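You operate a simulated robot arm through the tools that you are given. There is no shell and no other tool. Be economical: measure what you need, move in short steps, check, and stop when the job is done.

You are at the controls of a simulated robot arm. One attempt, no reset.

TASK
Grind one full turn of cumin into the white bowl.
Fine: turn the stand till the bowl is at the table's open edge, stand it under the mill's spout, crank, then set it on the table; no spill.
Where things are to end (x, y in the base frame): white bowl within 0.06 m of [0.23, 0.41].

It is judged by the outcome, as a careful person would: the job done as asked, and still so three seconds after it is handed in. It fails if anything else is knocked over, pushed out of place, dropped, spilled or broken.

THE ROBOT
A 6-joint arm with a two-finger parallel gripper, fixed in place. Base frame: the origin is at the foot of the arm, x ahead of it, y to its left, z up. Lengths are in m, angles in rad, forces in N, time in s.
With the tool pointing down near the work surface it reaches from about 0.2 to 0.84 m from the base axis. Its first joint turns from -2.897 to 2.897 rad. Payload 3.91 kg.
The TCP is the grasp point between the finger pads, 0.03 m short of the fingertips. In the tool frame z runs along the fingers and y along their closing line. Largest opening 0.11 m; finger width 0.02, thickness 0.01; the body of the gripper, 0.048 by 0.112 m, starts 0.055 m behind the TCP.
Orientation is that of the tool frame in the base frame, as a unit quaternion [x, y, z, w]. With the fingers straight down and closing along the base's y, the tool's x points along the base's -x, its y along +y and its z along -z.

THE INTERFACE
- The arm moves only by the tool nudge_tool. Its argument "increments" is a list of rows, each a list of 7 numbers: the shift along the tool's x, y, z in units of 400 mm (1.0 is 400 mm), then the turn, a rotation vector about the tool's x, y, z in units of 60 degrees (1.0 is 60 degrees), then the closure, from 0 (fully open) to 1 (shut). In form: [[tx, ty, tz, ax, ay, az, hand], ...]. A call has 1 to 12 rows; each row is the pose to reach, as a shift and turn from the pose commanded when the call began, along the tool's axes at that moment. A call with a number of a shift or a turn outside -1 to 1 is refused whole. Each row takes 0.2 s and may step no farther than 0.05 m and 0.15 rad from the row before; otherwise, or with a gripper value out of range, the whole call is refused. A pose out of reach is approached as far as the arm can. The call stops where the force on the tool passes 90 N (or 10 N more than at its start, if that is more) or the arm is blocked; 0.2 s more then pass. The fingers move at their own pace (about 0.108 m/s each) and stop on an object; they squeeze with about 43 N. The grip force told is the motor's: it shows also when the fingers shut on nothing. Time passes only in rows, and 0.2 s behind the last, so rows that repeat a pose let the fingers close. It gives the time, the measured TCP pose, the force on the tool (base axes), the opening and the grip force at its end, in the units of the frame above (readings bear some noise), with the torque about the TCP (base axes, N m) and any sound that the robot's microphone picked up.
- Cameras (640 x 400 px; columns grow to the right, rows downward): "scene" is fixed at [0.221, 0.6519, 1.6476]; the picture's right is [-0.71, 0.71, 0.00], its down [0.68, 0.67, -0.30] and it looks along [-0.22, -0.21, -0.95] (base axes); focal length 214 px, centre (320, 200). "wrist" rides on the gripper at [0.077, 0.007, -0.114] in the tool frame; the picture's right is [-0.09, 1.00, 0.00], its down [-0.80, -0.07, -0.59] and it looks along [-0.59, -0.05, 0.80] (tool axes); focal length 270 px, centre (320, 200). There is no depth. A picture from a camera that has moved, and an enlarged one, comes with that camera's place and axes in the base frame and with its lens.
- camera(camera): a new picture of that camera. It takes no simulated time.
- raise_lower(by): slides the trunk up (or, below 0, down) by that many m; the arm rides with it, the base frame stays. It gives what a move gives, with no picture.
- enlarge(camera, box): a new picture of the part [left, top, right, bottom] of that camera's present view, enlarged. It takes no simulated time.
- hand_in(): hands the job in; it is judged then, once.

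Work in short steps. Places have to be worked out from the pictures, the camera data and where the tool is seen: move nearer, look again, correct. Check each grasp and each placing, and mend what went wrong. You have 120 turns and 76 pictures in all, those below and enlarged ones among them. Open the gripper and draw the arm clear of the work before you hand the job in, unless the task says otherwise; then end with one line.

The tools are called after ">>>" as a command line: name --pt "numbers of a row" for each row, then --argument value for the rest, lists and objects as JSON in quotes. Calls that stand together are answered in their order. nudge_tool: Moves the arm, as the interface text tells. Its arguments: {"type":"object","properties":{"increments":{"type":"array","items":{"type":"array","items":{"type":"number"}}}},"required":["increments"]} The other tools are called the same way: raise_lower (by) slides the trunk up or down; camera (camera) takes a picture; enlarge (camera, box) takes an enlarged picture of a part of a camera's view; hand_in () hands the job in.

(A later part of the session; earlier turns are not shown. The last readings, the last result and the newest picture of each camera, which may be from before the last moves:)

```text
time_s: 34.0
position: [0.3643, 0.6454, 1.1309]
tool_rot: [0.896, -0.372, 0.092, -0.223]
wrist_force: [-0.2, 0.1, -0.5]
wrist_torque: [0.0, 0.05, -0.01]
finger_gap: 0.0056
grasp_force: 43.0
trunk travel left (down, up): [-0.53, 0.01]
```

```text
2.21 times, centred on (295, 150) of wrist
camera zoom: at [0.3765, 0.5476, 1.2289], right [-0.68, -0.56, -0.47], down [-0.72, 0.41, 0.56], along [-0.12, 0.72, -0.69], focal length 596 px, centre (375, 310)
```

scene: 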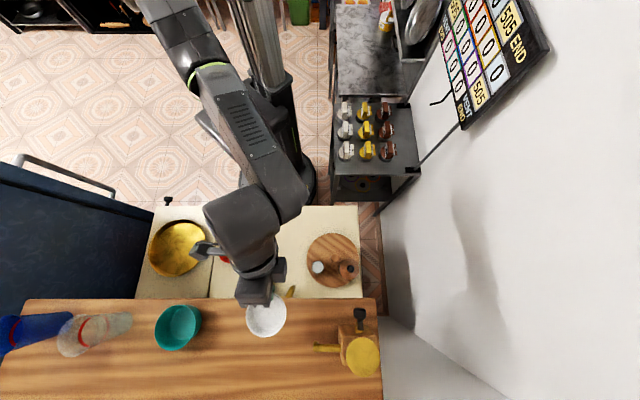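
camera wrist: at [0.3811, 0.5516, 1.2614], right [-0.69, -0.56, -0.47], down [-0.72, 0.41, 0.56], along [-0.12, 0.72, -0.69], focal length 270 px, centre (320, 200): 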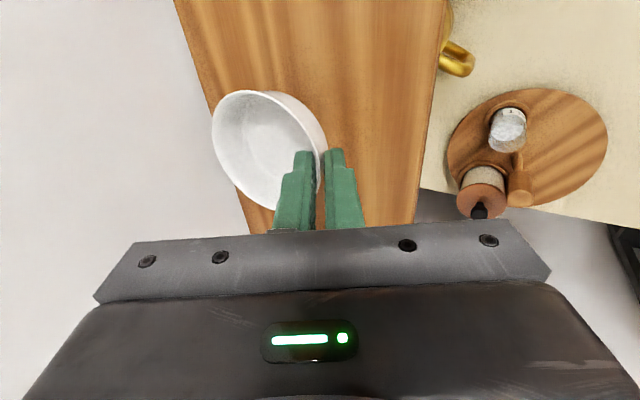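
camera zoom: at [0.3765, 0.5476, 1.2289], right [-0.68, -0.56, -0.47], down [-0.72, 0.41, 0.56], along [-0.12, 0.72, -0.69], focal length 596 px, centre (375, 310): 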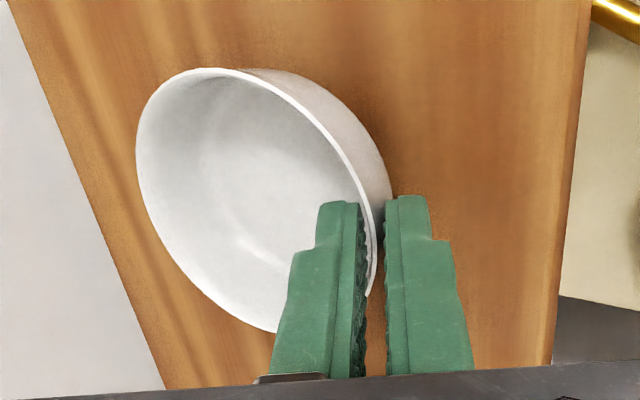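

Close but not touching. I continue in 3 mm steps.

>>> nudge_tool --pt "0 0.0035 0.0066 0 0 0 1"

>>> nudge_tool --pt "0 0.0035 0.0066 0 0 0 1"

```text
time_s: 34.4
position: [0.364, 0.6451, 1.127]
tool_rot: [0.896, -0.372, 0.092, -0.223]
wrist_force: [-0.2, 1.2, -1.1]
wrist_torque: [-0.03, 0.03, 0.0]
finger_gap: 0.0054
grasp_force: 43.1
trunk travel left (down, up): [-0.53, 0.01]
```

```text
time_s: 34.8
position: [0.3639, 0.6451, 1.1241]
tool_rot: [0.896, -0.372, 0.092, -0.223]
wrist_force: [-0.4, -0.2, -1.7]
wrist_torque: [-0.04, 0.01, 0.0]
finger_gap: 0.0051
grasp_force: 42.6
trunk travel left (down, up): [-0.53, 0.01]
```

>>> nudge_tool --pt "0 0.0035 0.0066 0 0 0 1"

>>> nudge_tool --pt "0 0.0035 0.0066 0 0 0 1"

```text
time_s: 35.2
position: [0.3644, 0.6454, 1.123]
tool_rot: [0.896, -0.373, 0.093, -0.224]
wrist_force: [-0.3, -0.1, -0.9]
wrist_torque: [-0.04, 0.02, 0.03]
finger_gap: 0.0052
grasp_force: 43.0
trunk travel left (down, up): [-0.53, 0.01]
```

```text
time_s: 35.6
position: [0.3647, 0.6456, 1.121]
tool_rot: [0.896, -0.372, 0.093, -0.224]
wrist_force: [-0.5, 0.2, 2.8]
wrist_torque: [0.0, -0.09, 0.0]
finger_gap: 0.0055
grasp_force: 43.1
trunk travel left (down, up): [-0.53, 0.01]
```

Contact felt at TCP z 1.121, so the rim sits well below the outlet. I raise 5 mm and slide right 92 mm to bring the bowl under the spout.

>>> nudge_tool --pt "0 -0.0075 -0.014 0 0 0 1" --pt "-0.06 -0.0075 -0.014 0 0 0 1" --pt "-0.12 -0.0075 -0.014 0 0 0 1" --pt "-0.18 -0.0075 -0.014 0 0 0 1" --pt "-0.23 -0.0075 -0.014 0 0 0 1"

>>> camera --camera "wrist"

>>> enlarge --camera "scene" --box '[240, 280, 400, 400]'

```text
time_s: 36.8
position: [0.2997, 0.7109, 1.1245]
tool_rot: [0.896, -0.373, 0.092, -0.224]
wrist_force: [-0.7, 1.2, 0.1]
wrist_torque: [-0.03, 0.01, -0.04]
finger_gap: 0.005
grasp_force: 42.8
trunk travel left (down, up): [-0.53, 0.01]
```

```text
34 pictures are left
camera wrist: at [0.3114, 0.6128, 1.2233], right [-0.69, -0.56, -0.47], down [-0.72, 0.41, 0.56], along [-0.12, 0.72, -0.69], focal length 270 px, centre (320, 200)
```

wrist: 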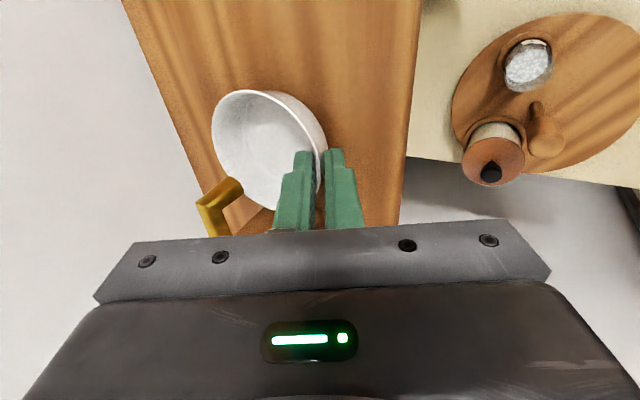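

```text
3.33 times, centred on (320, 340) of scene
camera zoom: at [0.221, 0.6519, 1.6476], right [-0.71, 0.71, 0.0], down [0.68, 0.67, -0.3], along [-0.22, -0.21, -0.95], focal length 715 px, centre (320, -267)
```

zoom: 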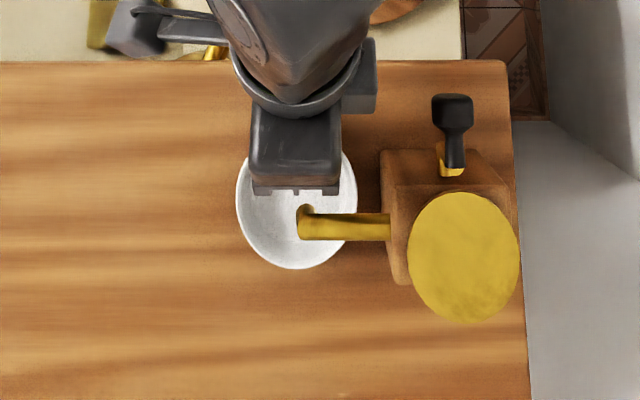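

The bowl is centred under the outlet to within about 5 mm. I lower it onto the shelf, open slightly, and look.

>>> nudge_tool --pt "0 0.0058 0.011 0 0 0 1" --pt "0 0.0058 0.011 0 0 0 1" --pt "0 0.0058 0.011 0 0 0 0.85" --pt "0 0.0058 0.011 0 0 0 0.72" --pt "0 0.0058 0.011 0 0 0 0.72"

>>> enlarge --camera "wrist" --box '[150, 60, 440, 240]'

```text
time_s: 38.0
position: [0.3003, 0.7103, 1.1195]
tool_rot: [0.896, -0.372, 0.093, -0.224]
wrist_force: [-0.4, -0.1, 0.5]
wrist_torque: [0.04, 0.0, 0.01]
finger_gap: 0.0312
grasp_force: 0.1
trunk travel left (down, up): [-0.53, 0.01]
```

```text
2.21 times, centred on (295, 150) of wrist
camera zoom: at [0.3119, 0.6121, 1.2184], right [-0.69, -0.56, -0.47], down [-0.72, 0.41, 0.56], along [-0.12, 0.72, -0.69], focal length 596 px, centre (375, 310)
```

zoom: 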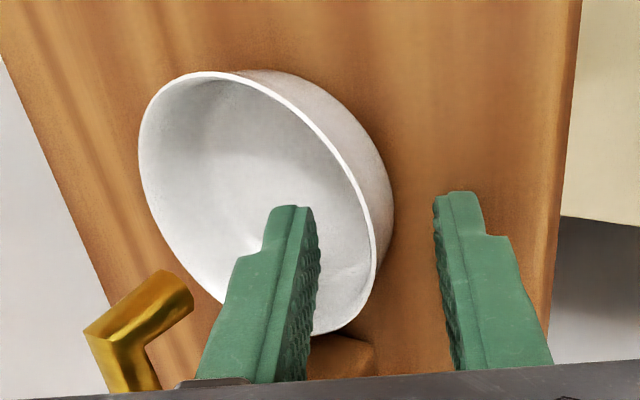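

The bowl stands under the spout. I withdraw along the tool axis, then straight back from the shelf.

>>> nudge_tool --pt "0 0 -0.06 0 0 0 0.72" --pt "0 0 -0.13 0 0 0 0.72" --pt "0 0 -0.2 0 0 0 0.72" --pt "0 0.096 -0.25 0 0 0 0.6" --pt "0 0.19 -0.3 0 0 0 0.5" --pt "0 0.287 -0.352 0 0 0 0.5"

>>> camera --camera "wrist"

```text
time_s: 39.4
position: [0.1792, 0.5899, 1.191]
tool_rot: [0.896, -0.372, 0.093, -0.224]
wrist_force: [0.2, -0.7, -0.1]
wrist_torque: [0.03, 0.0, -0.01]
finger_gap: 0.0549
grasp_force: 0.0
trunk travel left (down, up): [-0.53, 0.01]
```

```text
31 pictures are left
camera wrist: at [0.192, 0.4924, 1.2893], right [-0.68, -0.56, -0.47], down [-0.72, 0.41, 0.56], along [-0.12, 0.72, -0.68], focal length 270 px, centre (320, 200)
```

wrist: 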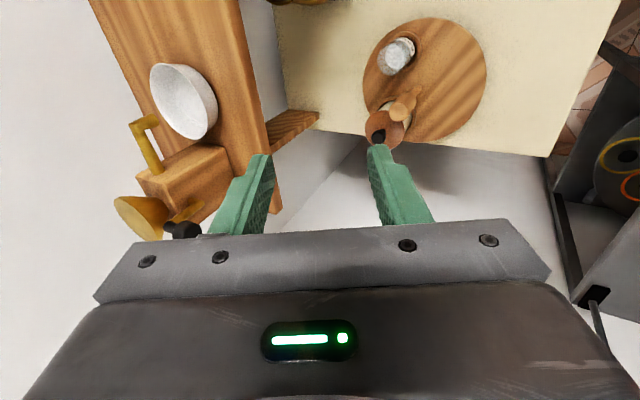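

The bowl stayed in place. I tilt the tool to horizontal, facing the mill.

>>> nudge_tool --pt "0 0 0 0.135 0 0 0.5" --pt "0 0 0 0.27 0 0 0.5" --pt "0 0 0 0.405 0 0 0.5" --pt "0 0 0 0.54 0 0 0.5" --pt "0 0 0 0.675 0 0 0.5" --pt "0 0 0 0.81 0 0 0.5" --pt "0 0 0 0.945 0 0 0.5" --pt "0 0 0 1.0 0 0 0.5"

>>> nudge_tool --pt "0 0 0 0.0333 0 0 0.5" --pt "0 0 0 0.0333 0 0.13 0.5"

```text
time_s: 41.2
position: [0.181, 0.5919, 1.1909]
tool_rot: [0.664, -0.276, 0.266, -0.643]
wrist_force: [0.1, -0.3, -0.7]
wrist_torque: [0.01, 0.01, 0.06]
finger_gap: 0.0551
grasp_force: 0.0
trunk travel left (down, up): [-0.53, 0.01]
```

```text
time_s: 41.8
position: [0.1803, 0.5928, 1.1909]
tool_rot: [-0.633, 0.316, -0.227, 0.67]
wrist_force: [0.3, 1.0, 0.6]
wrist_torque: [0.02, 0.0, 0.0]
finger_gap: 0.055
grasp_force: 0.1
trunk travel left (down, up): [-0.53, 0.01]
```

Now the 82° roll so the fingers close horizontally.

>>> nudge_tool --pt "0 0 0 0 0 0.14 0.5" --pt "0 0 0 0 0 0.28 0.5" --pt "0 0 0 0 0 0.42 0.5" --pt "0 0 0 0 0 0.56 0.5" --pt "0 0 0 0 0 0.7 0.5" --pt "0 0 0 0 0 0.84 0.5" --pt "0 0 0 0 0 0.98 0.5"

>>> nudge_tool --pt "0 0 0 0 0 0.13 0.5" --pt "0 0 0 0 0 0.26 0.5" --pt "0 0 0 0 0 0.39 0.5"

>>> camera --camera "wrist"

```text
time_s: 43.4
position: [0.1807, 0.592, 1.1907]
tool_rot: [-0.396, 0.586, 0.132, 0.695]
wrist_force: [-0.4, 0.3, -0.5]
wrist_torque: [-0.02, 0.01, 0.0]
finger_gap: 0.055
grasp_force: 0.0
trunk travel left (down, up): [-0.53, 0.01]
```

```text
time_s: 44.2
position: [0.1806, 0.5918, 1.1902]
tool_rot: [-0.269, 0.654, 0.27, 0.653]
wrist_force: [-0.1, -1.2, 0.7]
wrist_torque: [0.0, 0.03, 0.04]
finger_gap: 0.055
grasp_force: 0.0
trunk travel left (down, up): [-0.53, 0.01]
```

```text
30 pictures are left
camera wrist: at [0.0946, 0.5152, 1.1141], right [-0.7, 0.71, 0.09], down [-0.37, -0.47, 0.8], along [0.61, 0.53, 0.59], focal length 270 px, centre (320, 200)
```

wrist: 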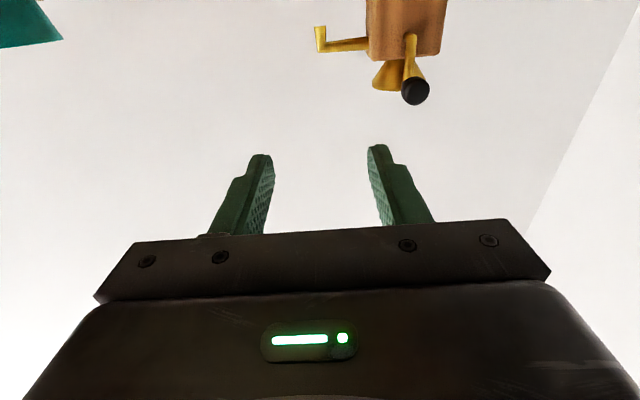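

Horizontal orientation achieved. The knob reads about e 0.378–0.380, z 1.187; I align with it and come to n=0.63 for a closer look.

>>> nudge_tool --pt "0.0075 0.075 0.02 0 0 0 0.5" --pt "0.0075 0.15 0.06 0 0 0 0.5" --pt "0.0075 0.2225 0.13 0 0 0 0.5" --pt "0.0075 0.2225 0.21 0 0 0 0.5"

>>> camera --camera "wrist"

```text
time_s: 45.2
position: [0.1777, 0.7151, 1.1874]
tool_rot: [-0.269, 0.654, 0.269, 0.654]
wrist_force: [0.3, 0.4, 0.8]
wrist_torque: [-0.04, 0.01, 0.0]
finger_gap: 0.0551
grasp_force: 0.1
trunk travel left (down, up): [-0.53, 0.01]
```

```text
29 pictures are left
camera wrist: at [0.0916, 0.6379, 1.1108], right [-0.7, 0.71, 0.09], down [-0.37, -0.47, 0.8], along [0.61, 0.53, 0.59], focal length 270 px, centre (320, 200)
```

wrist: 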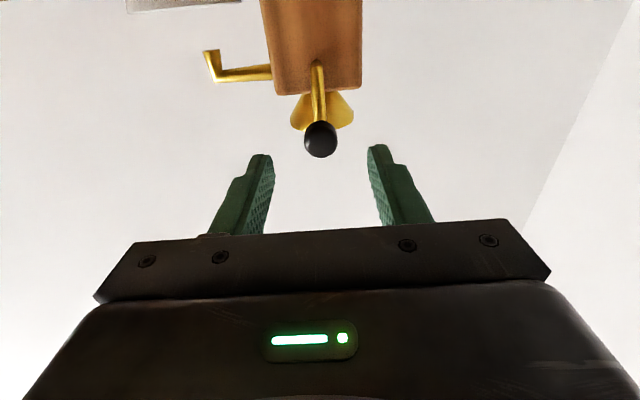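

Knob now triangulates to e 0.380, n 0.693, z 1.1885; hub about z 1.148 so the crank radius is about 0.04. I advance 40 mm so only the fingertip part of the pads covers the knob, then close.

>>> nudge_tool --pt "-0.002 0 0.05 0 0 0 0.5" --pt "-0.002 0 0.1 0 0 0 0.5" --pt "-0.002 0 0.1 0 0 0 0.8" --pt "-0.002 0 0.1 0 0 0 1" --pt "-0.002 0 0.1 0 0 0 1"

>>> enlarge --camera "wrist" --box '[160, 0, 480, 240]'

```text
time_s: 46.4
position: [0.2065, 0.7423, 1.1882]
tool_rot: [-0.268, 0.654, 0.269, 0.654]
wrist_force: [2.2, 2.8, 1.9]
wrist_torque: [0.05, -0.04, 0.0]
finger_gap: 0.0231
grasp_force: 45.3
trunk travel left (down, up): [-0.53, 0.01]
```

```text
1.67 times, centred on (320, 120) of wrist
camera zoom: at [0.1202, 0.6655, 1.1119], right [-0.7, 0.71, 0.09], down [-0.37, -0.47, 0.8], along [0.61, 0.53, 0.59], focal length 450 px, centre (320, 333)
```

zoom: 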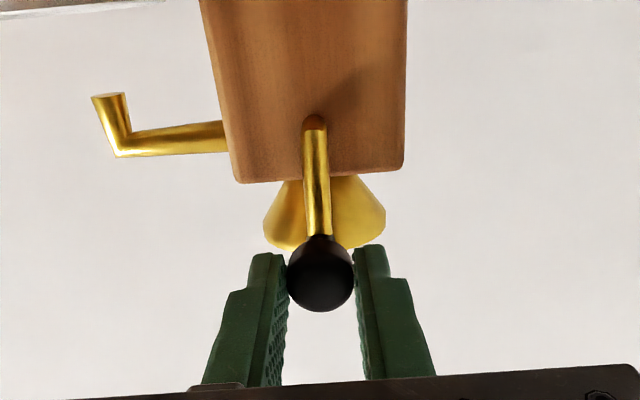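

Knob held (23 mm), r≈0.040, hub about (e 0.380, z 1.148). I turn clockwise (towards the spout side) 30° in small rows and read the forces.

>>> nudge_tool --pt "0.0015 -0.0176 0 0 0 0 1" --pt "0.0061 -0.0346 0 0 0 0 1" --pt "0.0136 -0.0506 0 0 0 0 1"

```text
time_s: 47.2
position: [0.2179, 0.7275, 1.1834]
tool_rot: [-0.271, 0.653, 0.269, 0.654]
wrist_force: [-11.6, 3.8, 1.8]
wrist_torque: [0.46, 0.01, 0.31]
finger_gap: 0.0229
grasp_force: 44.6
trunk travel left (down, up): [-0.53, 0.01]
```

Smooth with about 10 N resistance along the path and little radial load. I continue to 90°.

>>> nudge_tool --pt "0.0101 -0.0145 0 0 0 0 1" --pt "0.0226 -0.0269 0 0 0 0 1" --pt "0.0371 -0.0371 0 0 0 0 1" --pt "0.0531 -0.0445 0 0 0 0 1" --pt "0.0701 -0.0491 0 0 0 0 1" --pt "0.0877 -0.0506 0 0 0 0 1"

>>> enlarge --camera "wrist" --box '[160, 0, 480, 240]'

```text
time_s: 48.6
position: [0.2321, 0.7141, 1.1505]
tool_rot: [-0.268, 0.653, 0.269, 0.656]
wrist_force: [-12.5, 4.1, 8.0]
wrist_torque: [0.31, 0.15, 0.33]
finger_gap: 0.0227
grasp_force: 45.2
trunk travel left (down, up): [-0.53, 0.01]
```

```text
1.67 times, centred on (320, 120) of wrist
camera zoom: at [0.1467, 0.6368, 1.0726], right [-0.7, 0.71, 0.09], down [-0.37, -0.47, 0.8], along [0.61, 0.53, 0.59], focal length 450 px, centre (320, 333)
```

zoom: 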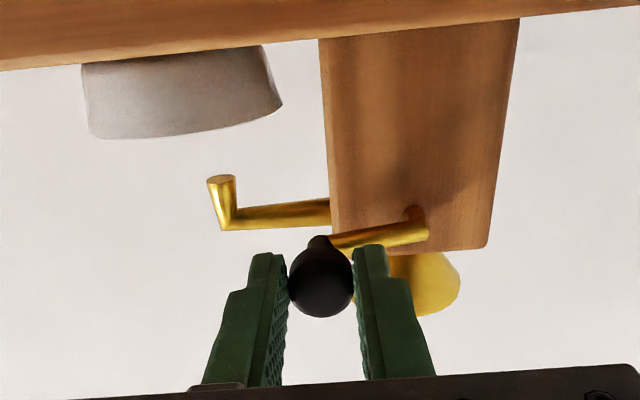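

It follows well; slight inward radial load says the true radius is about 0.0388. I continue to 150° with that corrected radius.

>>> nudge_tool --pt "0.0126 0.0057 0 0 0 0 1" --pt "0.0289 0.0101 0 0 0 0 1" --pt "0.0443 0.0172 0 0 0 0 1" --pt "0.0581 0.0269 0 0 0 0 1" --pt "0.0701 0.0389 0 0 0 0 1" --pt "0.0798 0.0527 0 0 0 0 1"

```text
time_s: 50.0
position: [0.2231, 0.7243, 1.1084]
tool_rot: [-0.27, 0.659, 0.266, 0.65]
wrist_force: [17.6, -49.9, -38.2]
wrist_torque: [0.0, 1.24, -1.5]
finger_gap: 0.0222
grasp_force: 44.8
trunk travel left (down, up): [-0.53, 0.01]
```

Radial load grew (about 57 N outward), so the hub is lower than I assumed. I look before correcting.

>>> enlarge --camera "wrist" --box '[160, 0, 480, 240]'

```text
1.67 times, centred on (320, 120) of wrist
camera zoom: at [0.1374, 0.6466, 1.0339], right [-0.7, 0.71, 0.09], down [-0.37, -0.46, 0.81], along [0.62, 0.53, 0.58], focal length 450 px, centre (320, 333)
```

zoom: 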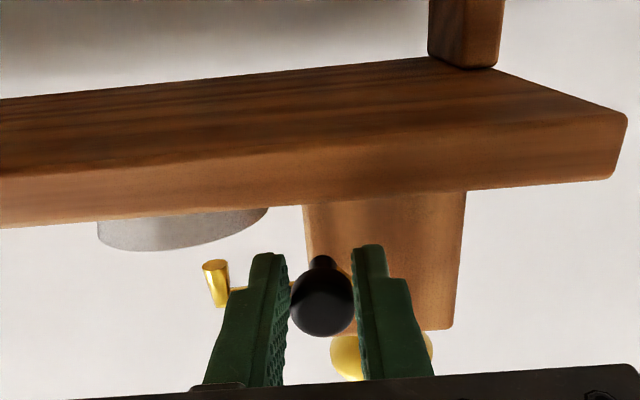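

Knob has shifted up in the pads and the load is radial, so a fresh grip is the clean fix. I relax the command to the measured position, open, back off 8 mm and look.

>>> nudge_tool --pt "0.009 -0.007 0 0 0 0 1" --pt "0.0185 -0.0137 0 0 0 0 1" --pt "0.0185 -0.0137 0 0 0 0 0.6" --pt "0.0185 -0.0137 0 0 0 0 0.6" --pt "0.0185 -0.0137 -0.02 0 0 0 0.6"

>>> enlarge --camera "wrist" --box '[160, 0, 480, 240]'

```text
time_s: 51.2
position: [0.2177, 0.7196, 1.11]
tool_rot: [-0.269, 0.654, 0.269, 0.654]
wrist_force: [1.2, -0.1, 0.5]
wrist_torque: [0.0, 0.0, 0.0]
finger_gap: 0.0441
grasp_force: 0.1
trunk travel left (down, up): [-0.53, 0.01]
```

```text
1.67 times, centred on (320, 120) of wrist
camera zoom: at [0.1322, 0.642, 1.033], right [-0.7, 0.71, 0.09], down [-0.37, -0.47, 0.8], along [0.61, 0.53, 0.59], focal length 450 px, centre (320, 333)
```

zoom: 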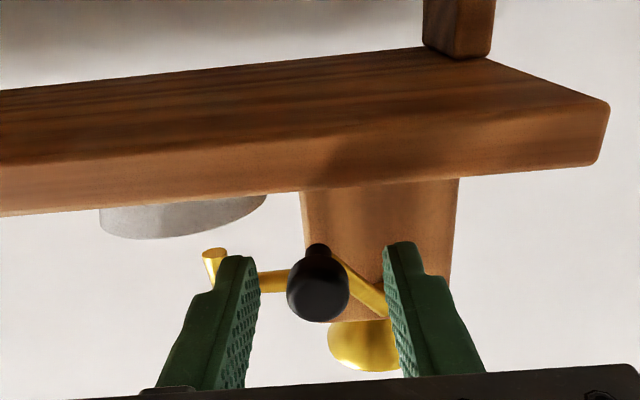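

The knob is free and rests at about 139°; a fingertip was evidently fouling the crank arm while it lay sideways. I recentre on the knob, regrip, and go on only to 180°, where the arm runs clear between the fingers.

>>> nudge_tool --pt "-0.021 -0.006 0 0 0 0 0.6" --pt "-0.021 -0.006 0.0125 0 0 0 0.6" --pt "-0.021 -0.006 0.0125 0 0 0 1" --pt "-0.021 -0.006 0.0125 0 0 0 1" --pt "-0.021 -0.006 0.0125 0 0 0 1"

>>> nudge_tool --pt "0.011 0.0154 0 0 0 0 1" --pt "0.0182 0.031 0 0 0 0 1" --pt "0.0227 0.0477 0 0 0 0 1"

```text
time_s: 52.4
position: [0.2223, 0.7211, 1.117]
tool_rot: [-0.27, 0.654, 0.269, 0.654]
wrist_force: [0.4, -0.5, -2.3]
wrist_torque: [-0.24, 0.16, -0.01]
finger_gap: 0.0225
grasp_force: 44.9
trunk travel left (down, up): [-0.53, 0.01]
```

```text
time_s: 53.2
position: [0.2092, 0.7358, 1.1073]
tool_rot: [-0.27, 0.654, 0.269, 0.653]
wrist_force: [3.9, -9.3, -10.4]
wrist_torque: [0.37, 0.05, -0.32]
finger_gap: 0.0225
grasp_force: 44.4
trunk travel left (down, up): [-0.53, 0.01]
```

Good — only about 14 N total. I continue to 225°.

>>> nudge_tool --pt "0.0045 0.0171 0 0 0 0 1" --pt "0.003 0.0343 0 0 0 0 1" --pt "-0.0015 0.0509 0 0 0 0 1" --pt "-0.0087 0.0665 0 0 0 0 1" --pt "-0.0186 0.0806 0 0 0 0 1"

>>> enlarge --camera "wrist" --box '[160, 0, 480, 240]'

```text
time_s: 54.4
position: [0.1865, 0.7562, 1.1159]
tool_rot: [-0.269, 0.654, 0.27, 0.654]
wrist_force: [3.1, -11.4, -3.7]
wrist_torque: [0.23, 0.27, -0.28]
finger_gap: 0.0224
grasp_force: 45.4
trunk travel left (down, up): [-0.53, 0.01]
```

```text
1.67 times, centred on (320, 120) of wrist
camera zoom: at [0.1016, 0.6797, 1.0394], right [-0.7, 0.71, 0.09], down [-0.37, -0.47, 0.8], along [0.61, 0.53, 0.59], focal length 450 px, centre (320, 333)
```

zoom: 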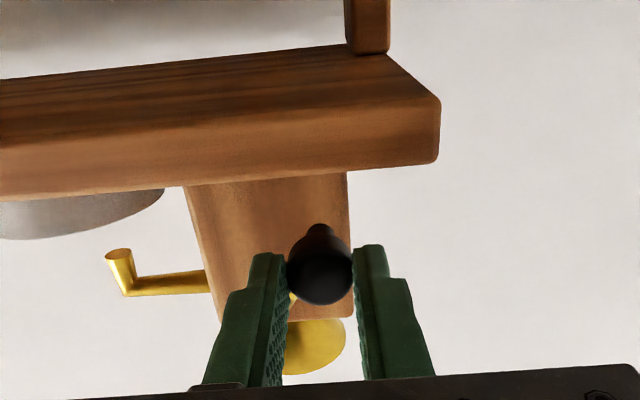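

At about 217° now. I advance two more small rows to about 235° to gain height over the shelf before regripping with a vertical closing line.

>>> nudge_tool --pt "-0.009 0.0093 0 0 0 0 1" --pt "-0.019 0.0174 0 0 0 0 1"

```text
time_s: 55.0
position: [0.1814, 0.7619, 1.1226]
tool_rot: [-0.269, 0.654, 0.27, 0.653]
wrist_force: [3.5, -12.1, -5.2]
wrist_torque: [0.24, 0.29, -0.34]
finger_gap: 0.0225
grasp_force: 44.9
trunk travel left (down, up): [-0.53, 0.01]
```

Smooth. Now I open, back off 4 cm and roll −90° so the fingers close vertically.

>>> nudge_tool --pt "0 0 0 0 0 0 0.66" --pt "0 0 0 0 0 0 0.66" --pt "0 0 -0.1 0 0 0 0.66" --pt "0 0 -0.1 0 0 -0.14 0.66" --pt "0 0 -0.1 0 0 -0.28 0.66" --pt "0 0 -0.1 0 0 -0.42 0.66" --pt "0 0 -0.1 0 0 -0.56 0.66" --pt "0 0 -0.1 0 0 -0.7 0.66" --pt "0 0 -0.1 0 0 -0.84 0.66" --pt "0 0 -0.1 0 0 -0.98 0.66"

>>> nudge_tool --pt "0 0 0 0 0 -0.13 0.66" --pt "0 0 0 0 0 -0.26 0.66" --pt "0 0 0 0 0 -0.39 0.66" --pt "0 0 0 0 0 -0.52 0.66"

>>> camera --camera "wrist"

```text
time_s: 57.2
position: [0.1515, 0.7342, 1.1229]
tool_rot: [-0.556, 0.437, -0.087, 0.701]
wrist_force: [0.7, -0.8, -0.1]
wrist_torque: [-0.02, -0.05, 0.0]
finger_gap: 0.0374
grasp_force: 0.0
trunk travel left (down, up): [-0.53, 0.01]
```

```text
time_s: 58.2
position: [0.1537, 0.7345, 1.1224]
tool_rot: [-0.653, 0.271, -0.273, 0.653]
wrist_force: [-1.0, 0.6, 0.2]
wrist_torque: [0.01, -0.03, 0.01]
finger_gap: 0.0374
grasp_force: 0.0
trunk travel left (down, up): [-0.53, 0.01]
```

```text
23 pictures are left
camera wrist: at [0.1265, 0.5982, 1.1169], right [-0.06, 0.06, -1.0], down [-0.99, 0.15, 0.07], along [0.15, 0.99, 0.05], focal length 270 px, centre (320, 200)
```

wrist: 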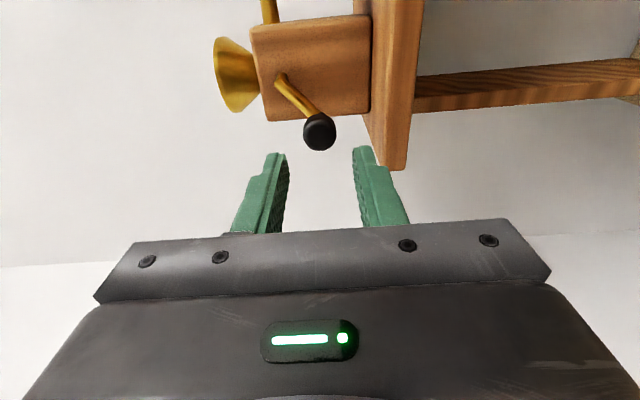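

The knob is centred between the fingers and the lower finger has about 11 mm over the shelf. I advance 40 mm and grip.

>>> nudge_tool --pt "0 -0.003 0.05 0 0 0 0.66" --pt "0 -0.003 0.1 0 0 0 0.66" --pt "0 -0.003 0.1 0 0 0 1" --pt "0 -0.003 0.1 0 0 0 1"

>>> enlarge --camera "wrist" --box '[160, 0, 480, 240]'

```text
time_s: 59.2
position: [0.1806, 0.7627, 1.1233]
tool_rot: [0.653, -0.271, 0.274, -0.653]
wrist_force: [-1.7, -1.6, -4.2]
wrist_torque: [0.01, 0.14, -0.08]
finger_gap: 0.0226
grasp_force: 45.3
trunk travel left (down, up): [-0.53, 0.01]
```

```text
1.67 times, centred on (320, 120) of wrist
camera zoom: at [0.1545, 0.6259, 1.1174], right [-0.06, 0.06, -1.0], down [-0.99, 0.15, 0.07], along [0.15, 0.99, 0.05], focal length 450 px, centre (320, 333)
```

zoom: 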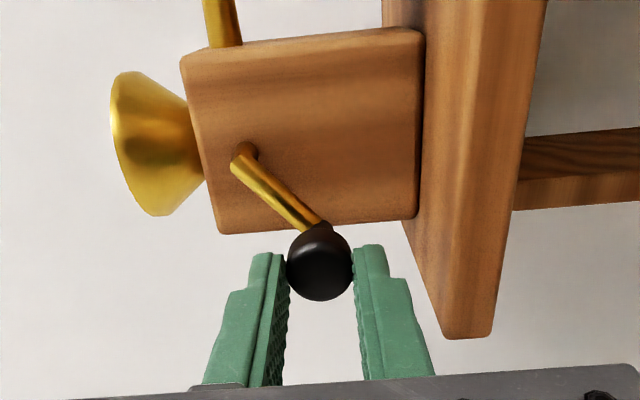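

Firm grip at about 232°. I crank upward to about 272° and read the forces.

>>> nudge_tool --pt "-0.0095 -0.0147 0 0 0 0 1" --pt "-0.0163 -0.0308 0 0 0 0 1" --pt "-0.0203 -0.0478 0 0 0 0 1" --pt "-0.0212 -0.0653 0 0 0 0 1"

```text
time_s: 60.2
position: [0.1748, 0.7705, 1.1523]
tool_rot: [-0.652, 0.272, -0.271, 0.653]
wrist_force: [-8.1, 0.5, -7.2]
wrist_torque: [0.06, 0.31, 0.15]
finger_gap: 0.0231
grasp_force: 45.0
trunk travel left (down, up): [-0.53, 0.01]
```

Light loads again. I continue to about 322°.

>>> nudge_tool --pt "0.0021 -0.0174 0 0 0 0 1" --pt "0.0073 -0.0341 0 0 0 0 1" --pt "0.0152 -0.0496 0 0 0 0 1" --pt "0.0257 -0.0636 0 0 0 0 1" --pt "0.0385 -0.0755 0 0 0 0 1"

>>> enlarge --camera "wrist" --box '[160, 0, 480, 240]'

```text
time_s: 61.4
position: [0.1864, 0.7592, 1.1801]
tool_rot: [0.653, -0.271, 0.272, -0.653]
wrist_force: [-8.6, 2.0, -9.4]
wrist_torque: [0.05, 0.49, -0.1]
finger_gap: 0.0226
grasp_force: 45.0
trunk travel left (down, up): [-0.53, 0.01]
```

```text
1.67 times, centred on (320, 120) of wrist
camera zoom: at [0.1586, 0.6224, 1.1739], right [-0.06, 0.06, -1.0], down [-0.99, 0.15, 0.07], along [0.15, 0.99, 0.05], focal length 450 px, centre (320, 333)
```

zoom: 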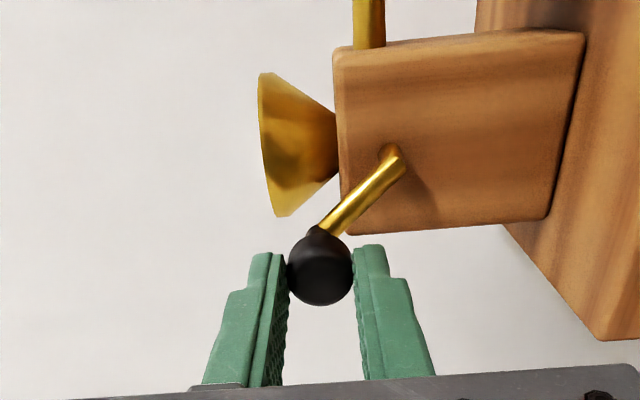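

At about 322°, all fine. I go to 342° and check the load before finishing.

>>> nudge_tool --pt "0.0147 -0.0095 0 0 0 0 1" --pt "0.0308 -0.0163 0 0 0 0 1"

```text
time_s: 62.0
position: [0.1944, 0.7504, 1.1868]
tool_rot: [0.653, -0.272, 0.272, -0.652]
wrist_force: [-7.2, 1.5, -9.3]
wrist_torque: [0.04, 0.44, -0.06]
finger_gap: 0.0226
grasp_force: 44.5
trunk travel left (down, up): [-0.53, 0.01]
```

Still light. I finish the turn, going a few degrees past the starting position to cover the lag.

>>> nudge_tool --pt "0.0171 -0.0039 0 0 0 0 1" --pt "0.0345 -0.0049 0 0 0 0 1" --pt "0.0484 -0.0034 0 0 0 0 1" --pt "0.0484 -0.0034 0 0 0 0 1"

>>> camera --camera "wrist"

>>> enlarge --camera "scene" --box '[240, 280, 400, 400]'

```text
time_s: 63.0
position: [0.2081, 0.7353, 1.1903]
tool_rot: [-0.652, 0.272, -0.273, 0.653]
wrist_force: [-4.8, 3.0, 1.4]
wrist_torque: [0.23, 0.11, 0.27]
finger_gap: 0.0224
grasp_force: 45.1
trunk travel left (down, up): [-0.53, 0.01]
```

```text
20 pictures are left
camera wrist: at [0.182, 0.5986, 1.1834], right [-0.06, 0.06, -1.0], down [-0.99, 0.15, 0.07], along [0.15, 0.99, 0.05], focal length 270 px, centre (320, 200)
```

wrist: 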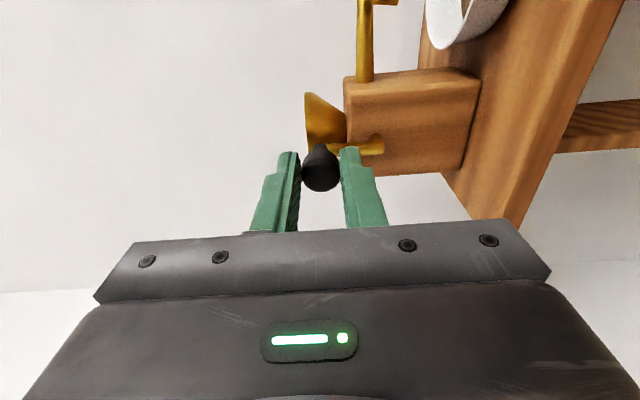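

```text
3.33 times, centred on (320, 340) of scene
camera zoom: at [0.221, 0.6519, 1.6476], right [-0.71, 0.71, 0.0], down [0.68, 0.67, -0.3], along [-0.22, -0.21, -0.95], focal length 715 px, centre (320, -267)
```

zoom: 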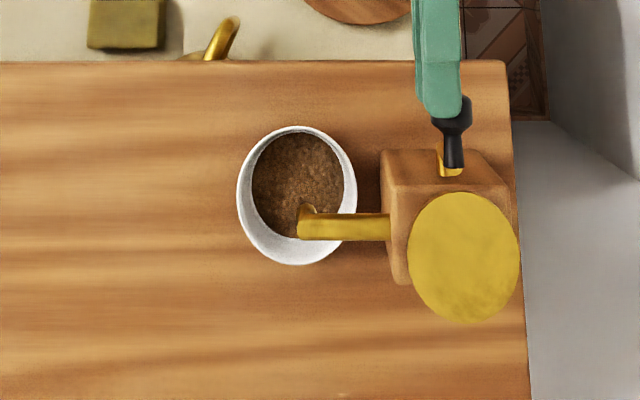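

The bowl now holds ground cumin and the crank is a few degrees past a full turn. I release the knob and back straight off 10 cm.

>>> nudge_tool --pt "0 0 0 0 0 0 0.6" --pt "0 0 0 0 0 0 0.5" --pt "0 0 -0.1 0 0 0 0.5" --pt "0 0 -0.2 0 0 0 0.5" --pt "0 0 -0.3 0 0 0 0.5"

>>> nudge_tool --pt "0 0 0 -0.135 0 0 0.5" --pt "0.05 0 0 -0.27 0 0 0.5" --pt "0.1 0 0 -0.405 0 0 0.5" --pt "0.15 0 0 -0.54 0 0 0.5" --pt "0.2 0 0 -0.675 0 0 0.5" --pt "0.2 0 0 -0.81 0 0 0.5" --pt "0.2 0 0 -0.945 0 0 0.5" --pt "0.2 0 0 -1.0 0 0 0.5"

>>> nudge_tool --pt "0 0 0 -0.0333 0 0 0.6"

>>> camera --camera "wrist"

```text
time_s: 64.2
position: [0.1247, 0.6498, 1.1885]
tool_rot: [-0.652, 0.272, -0.273, 0.653]
wrist_force: [-0.1, -0.9, -0.2]
wrist_torque: [0.0, -0.01, 0.01]
finger_gap: 0.0551
grasp_force: 0.1
trunk travel left (down, up): [-0.53, 0.01]
```

```text
time_s: 66.0
position: [0.1801, 0.5942, 1.189]
tool_rot: [0.892, -0.371, 0.099, -0.238]
wrist_force: [-1.0, 0.8, 0.7]
wrist_torque: [0.02, 0.0, 0.02]
finger_gap: 0.0551
grasp_force: 0.1
trunk travel left (down, up): [-0.53, 0.01]
```

```text
time_s: 66.4
position: [0.1802, 0.5941, 1.1881]
tool_rot: [0.896, -0.372, 0.092, -0.224]
wrist_force: [-0.3, 0.0, 0.3]
wrist_torque: [0.03, -0.02, 0.0]
finger_gap: 0.044
grasp_force: 0.1
trunk travel left (down, up): [-0.53, 0.01]
```

```text
18 pictures are left
camera wrist: at [0.1924, 0.4961, 1.2869], right [-0.69, -0.56, -0.47], down [-0.72, 0.42, 0.56], along [-0.12, 0.72, -0.69], focal length 270 px, centre (320, 200)
```

wrist: 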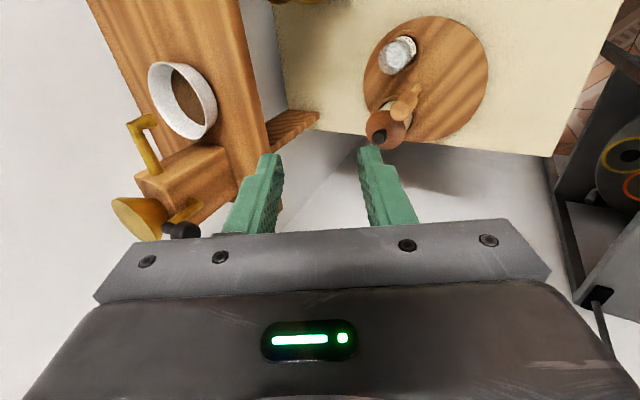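

I return to the front-rim approach line (same tilt as before), with a 35 mm opening, slightly shallower than before to keep out of the cumin.

>>> nudge_tool --pt "0.002 -0.096 0.044 0 0 0 0.68" --pt "0.005 -0.192 0.088 0 0 0 0.68" --pt "0.007 -0.2884 0.1323 0 0 0 0.68" --pt "0.007 -0.2884 0.2123 0 0 0 0.68"

>>> enlarge --camera "wrist" --box '[150, 60, 440, 240]'

```text
time_s: 67.4
position: [0.2836, 0.6936, 1.1681]
tool_rot: [0.896, -0.374, 0.092, -0.223]
wrist_force: [-0.7, -0.5, 0.6]
wrist_torque: [0.0, 0.0, -0.01]
finger_gap: 0.0353
grasp_force: 0.0
trunk travel left (down, up): [-0.53, 0.01]
```

```text
2.21 times, centred on (295, 150) of wrist
camera zoom: at [0.2958, 0.5956, 1.2653], right [-0.69, -0.56, -0.47], down [-0.72, 0.42, 0.56], along [-0.12, 0.72, -0.69], focal length 596 px, centre (375, 310)
```

zoom: 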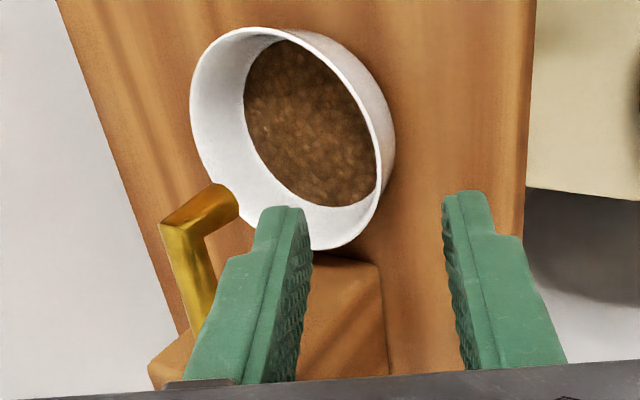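

Alignment matches the earlier grasp. I advance the remaining 48 mm and check before closing.

>>> nudge_tool --pt "0 0 0.04 0 0 0 0.68" --pt "0 0 0.08 0 0 0 0.68" --pt "0 0 0.12 0 0 0 0.68"

>>> enlarge --camera "wrist" --box '[150, 60, 440, 240]'

```text
time_s: 68.2
position: [0.2998, 0.7087, 1.1236]
tool_rot: [0.896, -0.373, 0.092, -0.224]
wrist_force: [-0.4, -0.3, -0.6]
wrist_torque: [0.0, -0.04, 0.0]
finger_gap: 0.0349
grasp_force: 0.1
trunk travel left (down, up): [-0.53, 0.01]
```

```text
2.21 times, centred on (295, 150) of wrist
camera zoom: at [0.3111, 0.6102, 1.2235], right [-0.69, -0.56, -0.47], down [-0.72, 0.42, 0.56], along [-0.12, 0.72, -0.69], focal length 596 px, centre (375, 310)
```

zoom: 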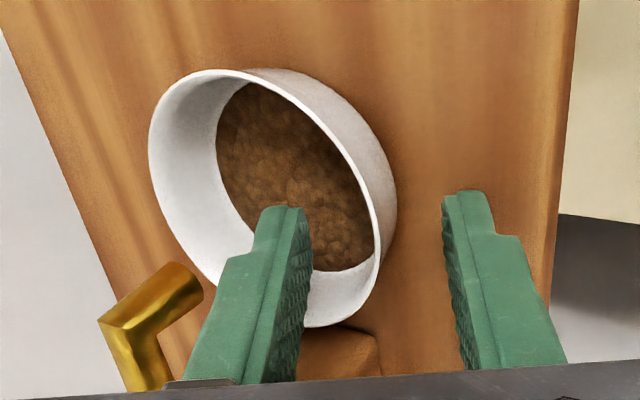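

Well placed. I close on the rim.

>>> nudge_tool --pt "0 0 0 0 0 0 0.8" --pt "0 0 0 0 0 0 0.9" --pt "0 0 0 0 0 0 1" --pt "0 0 0 0 0 0 1" --pt "0 0 0 0 0 0 1"

>>> enlarge --camera "wrist" --box '[150, 60, 440, 240]'

```text
time_s: 69.4
position: [0.2996, 0.7068, 1.1254]
tool_rot: [0.896, -0.373, 0.093, -0.223]
wrist_force: [-0.7, -0.7, 0.7]
wrist_torque: [0.0, -0.05, -0.02]
finger_gap: 0.0046
grasp_force: 43.0
trunk travel left (down, up): [-0.53, 0.01]
```

```text
2.21 times, centred on (295, 150) of wrist
camera zoom: at [0.3108, 0.6098, 1.2238], right [-0.69, -0.56, -0.47], down [-0.72, 0.42, 0.56], along [-0.12, 0.72, -0.69], focal length 596 px, centre (375, 310)
```

zoom: 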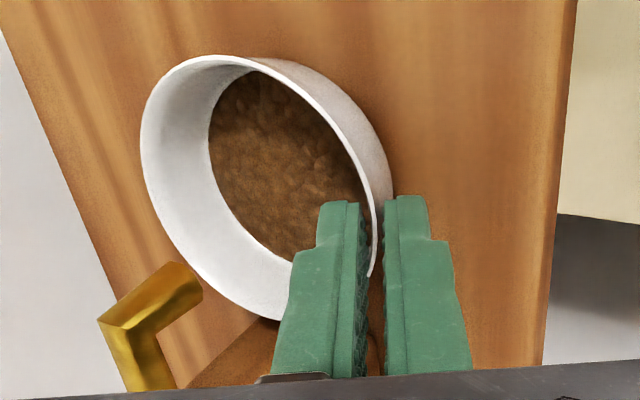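

Rim held (4.6 mm). I lift 4 mm and slide slowly left, out from under the spout.

>>> nudge_tool --pt "0 -0.0025 -0.0045 0 0 0 1" --pt "0 -0.0047 -0.0088 0 0 0 1" --pt "0.02 -0.0047 -0.0088 0 0 0 1" --pt "0.06 -0.0047 -0.0088 0 0 0 1" --pt "0.1 -0.0047 -0.0088 0 0 0 1" --pt "0.14 -0.0047 -0.0088 0 0 0 1" --pt "0.18 -0.0047 -0.0088 0 0 0 1" --pt "0.21 -0.0047 -0.0088 0 0 0 1" --pt "0.225 -0.0047 -0.0088 0 0 0 1"

>>> camera --camera "wrist"

>>> enlarge --camera "scene" --box '[240, 280, 400, 400]'

```text
time_s: 71.4
position: [0.3622, 0.6437, 1.1293]
tool_rot: [0.896, -0.373, 0.093, -0.223]
wrist_force: [0.6, 0.2, -0.5]
wrist_torque: [0.0, 0.02, -0.02]
finger_gap: 0.0049
grasp_force: 42.3
trunk travel left (down, up): [-0.53, 0.01]
```

```text
14 pictures are left
camera wrist: at [0.3745, 0.5457, 1.2278], right [-0.69, -0.56, -0.47], down [-0.72, 0.42, 0.56], along [-0.12, 0.72, -0.69], focal length 270 px, centre (320, 200)
```

wrist: 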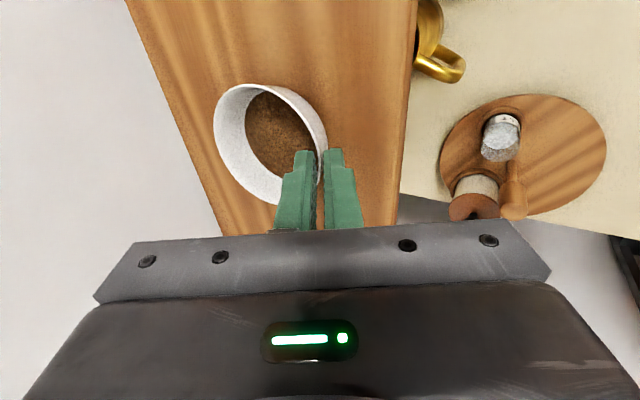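

```text
3.33 times, centred on (320, 340) of scene
camera zoom: at [0.221, 0.6519, 1.6476], right [-0.71, 0.71, 0.0], down [0.68, 0.67, -0.3], along [-0.22, -0.21, -0.95], focal length 715 px, centre (320, -267)
```

zoom: 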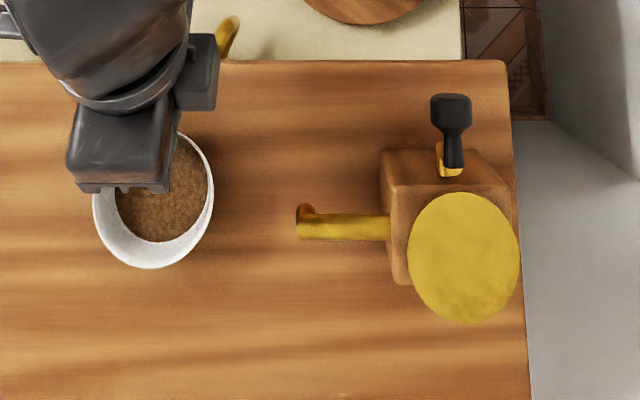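

No spill visible. I lift 5 cm and draw back from the shelf gently towards the target column (TCP n≈0.40, e≈0.127).

>>> nudge_tool --pt "0 -0.01 -0.019 0 0 0 1" --pt "0 -0.035 -0.066 0 0 0 1" --pt "0 -0.0586 -0.1104 0 0 0 1" --pt "0.01 -0.02 -0.131 0 0 0 1" --pt "0.03 0.048 -0.167 0 0 0 1" --pt "0.055 0.13 -0.211 0 0 0 1" --pt "0.08 0.22 -0.259 0 0 0 1" --pt "0.105 0.31 -0.307 0 0 0 1" --pt "0.13 0.4 -0.354 0 0 0 1" --pt "0.15 0.485 -0.4 0 0 0 1" --pt "0.168 0.565 -0.442 0 0 0 1" --pt "0.18 0.625 -0.474 0 0 0 1"

>>> camera --camera "wrist"

```text
time_s: 74.0
position: [0.1919, 0.3726, 1.1787]
tool_rot: [0.895, -0.373, 0.093, -0.225]
wrist_force: [0.3, -1.2, -1.3]
wrist_torque: [0.0, 0.02, 0.01]
finger_gap: 0.0044
grasp_force: 43.2
trunk travel left (down, up): [-0.53, 0.01]
```

```text
12 pictures are left
camera wrist: at [0.2035, 0.2752, 1.2779], right [-0.69, -0.56, -0.47], down [-0.72, 0.42, 0.56], along [-0.12, 0.72, -0.68], focal length 270 px, centre (320, 200)
```

wrist: 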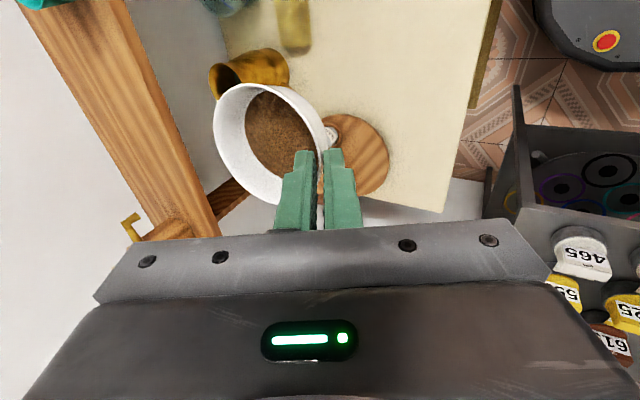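

The bowl is over the target xy. I lower the trunk 0.33 m to bring it just above the table.

>>> raise_lower --by -0.33

>>> camera --camera "scene"

```text
time_s: 77.2
position: [0.1921, 0.3744, 0.8486]
tool_rot: [0.896, -0.373, 0.093, -0.223]
wrist_force: [0.6, -0.1, -1.8]
wrist_torque: [-0.05, 0.05, 0.0]
finger_gap: 0.0042
grasp_force: 42.5
trunk travel left (down, up): [-0.2, 0.34]
```

```text
11 pictures are left
```

scene: 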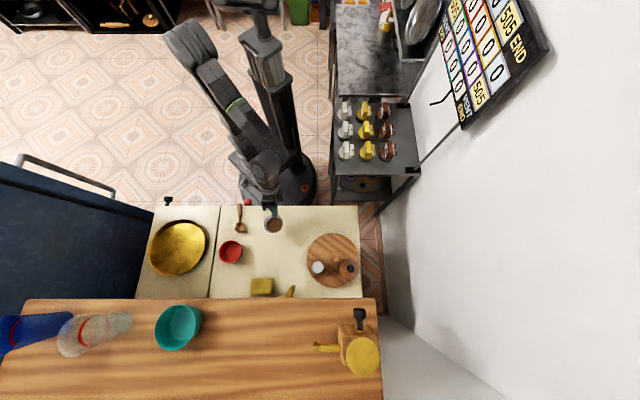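

The bowl is over a clear spot very near the target. I lower 4.5 cm, then feel for the table.

>>> nudge_tool --pt "0 0.0264 0.05 0 0 0 1" --pt "0 0.0528 0.0993 0 0 0 1"

>>> nudge_tool --pt "0 0.0058 0.011 0 0 0 1"

>>> nudge_tool --pt "0 0.0058 0.011 0 0 0 1"

>>> nudge_tool --pt "0 0.0047 0.0088 0 0 0 1"

```text
time_s: 77.8
position: [0.1921, 0.3739, 0.8046]
tool_rot: [0.896, -0.372, 0.093, -0.223]
wrist_force: [0.3, 0.2, -0.3]
wrist_torque: [0.0, 0.07, 0.03]
finger_gap: 0.0039
grasp_force: 42.4
trunk travel left (down, up): [-0.2, 0.34]
```

```text
time_s: 78.2
position: [0.193, 0.3742, 0.8004]
tool_rot: [0.896, -0.373, 0.093, -0.224]
wrist_force: [0.1, -0.2, -1.1]
wrist_torque: [-0.05, 0.02, 0.01]
finger_gap: 0.0042
grasp_force: 43.5
trunk travel left (down, up): [-0.2, 0.34]
```

```text
time_s: 78.7
position: [0.1926, 0.3731, 0.794]
tool_rot: [0.896, -0.372, 0.093, -0.224]
wrist_force: [-0.4, 0.8, -0.9]
wrist_torque: [-0.04, 0.05, 0.03]
finger_gap: 0.0042
grasp_force: 42.7
trunk travel left (down, up): [-0.2, 0.34]
```

```text
time_s: 79.0
position: [0.1928, 0.373, 0.7897]
tool_rot: [0.896, -0.373, 0.093, -0.223]
wrist_force: [0.2, 0.3, -0.3]
wrist_torque: [0.0, 0.06, -0.01]
finger_gap: 0.0038
grasp_force: 43.2
trunk travel left (down, up): [-0.2, 0.34]
```

No contact yet. The gap reading drifts slightly, so I check the grip visually.

>>> enlarge --camera "wrist" --box '[150, 60, 440, 240]'

```text
2.21 times, centred on (295, 150) of wrist
camera zoom: at [0.204, 0.2761, 0.8888], right [-0.69, -0.56, -0.47], down [-0.72, 0.42, 0.56], along [-0.12, 0.72, -0.69], focal length 596 px, centre (375, 310)
```

zoom: 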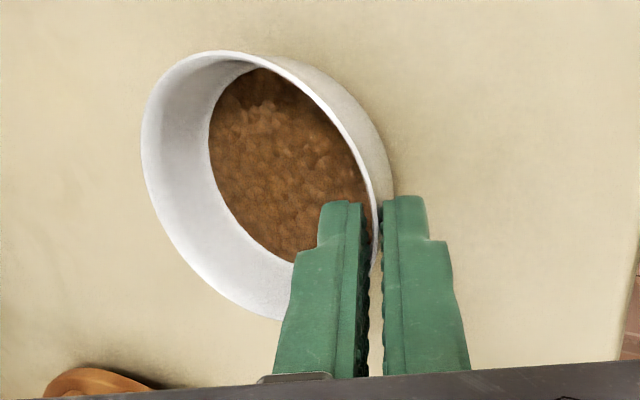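

The hold is still sound. I keep lowering in 4 mm steps until contact.

>>> nudge_tool --pt "0 0.0047 0.0088 0 0 0 1"

>>> nudge_tool --pt "0 0.0035 0.0066 0 0 0 1"

>>> nudge_tool --pt "0 0.0035 0.0066 0 0 0 1"

```text
time_s: 79.5
position: [0.1907, 0.3736, 0.7852]
tool_rot: [0.895, -0.374, 0.093, -0.223]
wrist_force: [0.1, -0.5, -1.9]
wrist_torque: [0.01, 0.03, -0.02]
finger_gap: 0.0041
grasp_force: 43.0
trunk travel left (down, up): [-0.2, 0.34]
```

```text
time_s: 79.8
position: [0.1917, 0.3747, 0.7843]
tool_rot: [0.895, -0.373, 0.092, -0.226]
wrist_force: [-0.9, -2.5, 17.8]
wrist_torque: [0.02, -0.75, -0.09]
finger_gap: 0.0043
grasp_force: 43.2
trunk travel left (down, up): [-0.2, 0.34]
```

```text
time_s: 80.2
position: [0.1922, 0.3744, 0.7829]
tool_rot: [0.895, -0.372, 0.092, -0.227]
wrist_force: [2.8, -0.1, 30.8]
wrist_torque: [0.26, -1.07, 0.05]
finger_gap: 0.0041
grasp_force: 43.5
trunk travel left (down, up): [-0.2, 0.34]
```

Contact reached (31 N). I ease up 4 mm, then open slowly.

>>> nudge_tool --pt "0 -0.0025 -0.0045 0 0 0 1" --pt "0 -0.0045 -0.0083 0 0 0 1"

>>> enlarge --camera "wrist" --box '[150, 60, 440, 240]'

```text
time_s: 80.8
position: [0.1916, 0.3743, 0.7834]
tool_rot: [0.895, -0.374, 0.093, -0.223]
wrist_force: [0.7, 3.1, 9.4]
wrist_torque: [0.2, -0.3, 0.13]
finger_gap: 0.0039
grasp_force: 43.1
trunk travel left (down, up): [-0.2, 0.34]
```

```text
2.21 times, centred on (295, 150) of wrist
camera zoom: at [0.2038, 0.2757, 0.8817], right [-0.69, -0.56, -0.47], down [-0.72, 0.42, 0.56], along [-0.12, 0.72, -0.69], focal length 596 px, centre (375, 310)
```

zoom: 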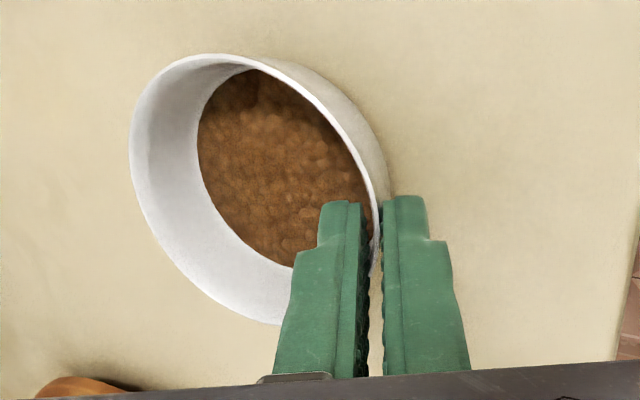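

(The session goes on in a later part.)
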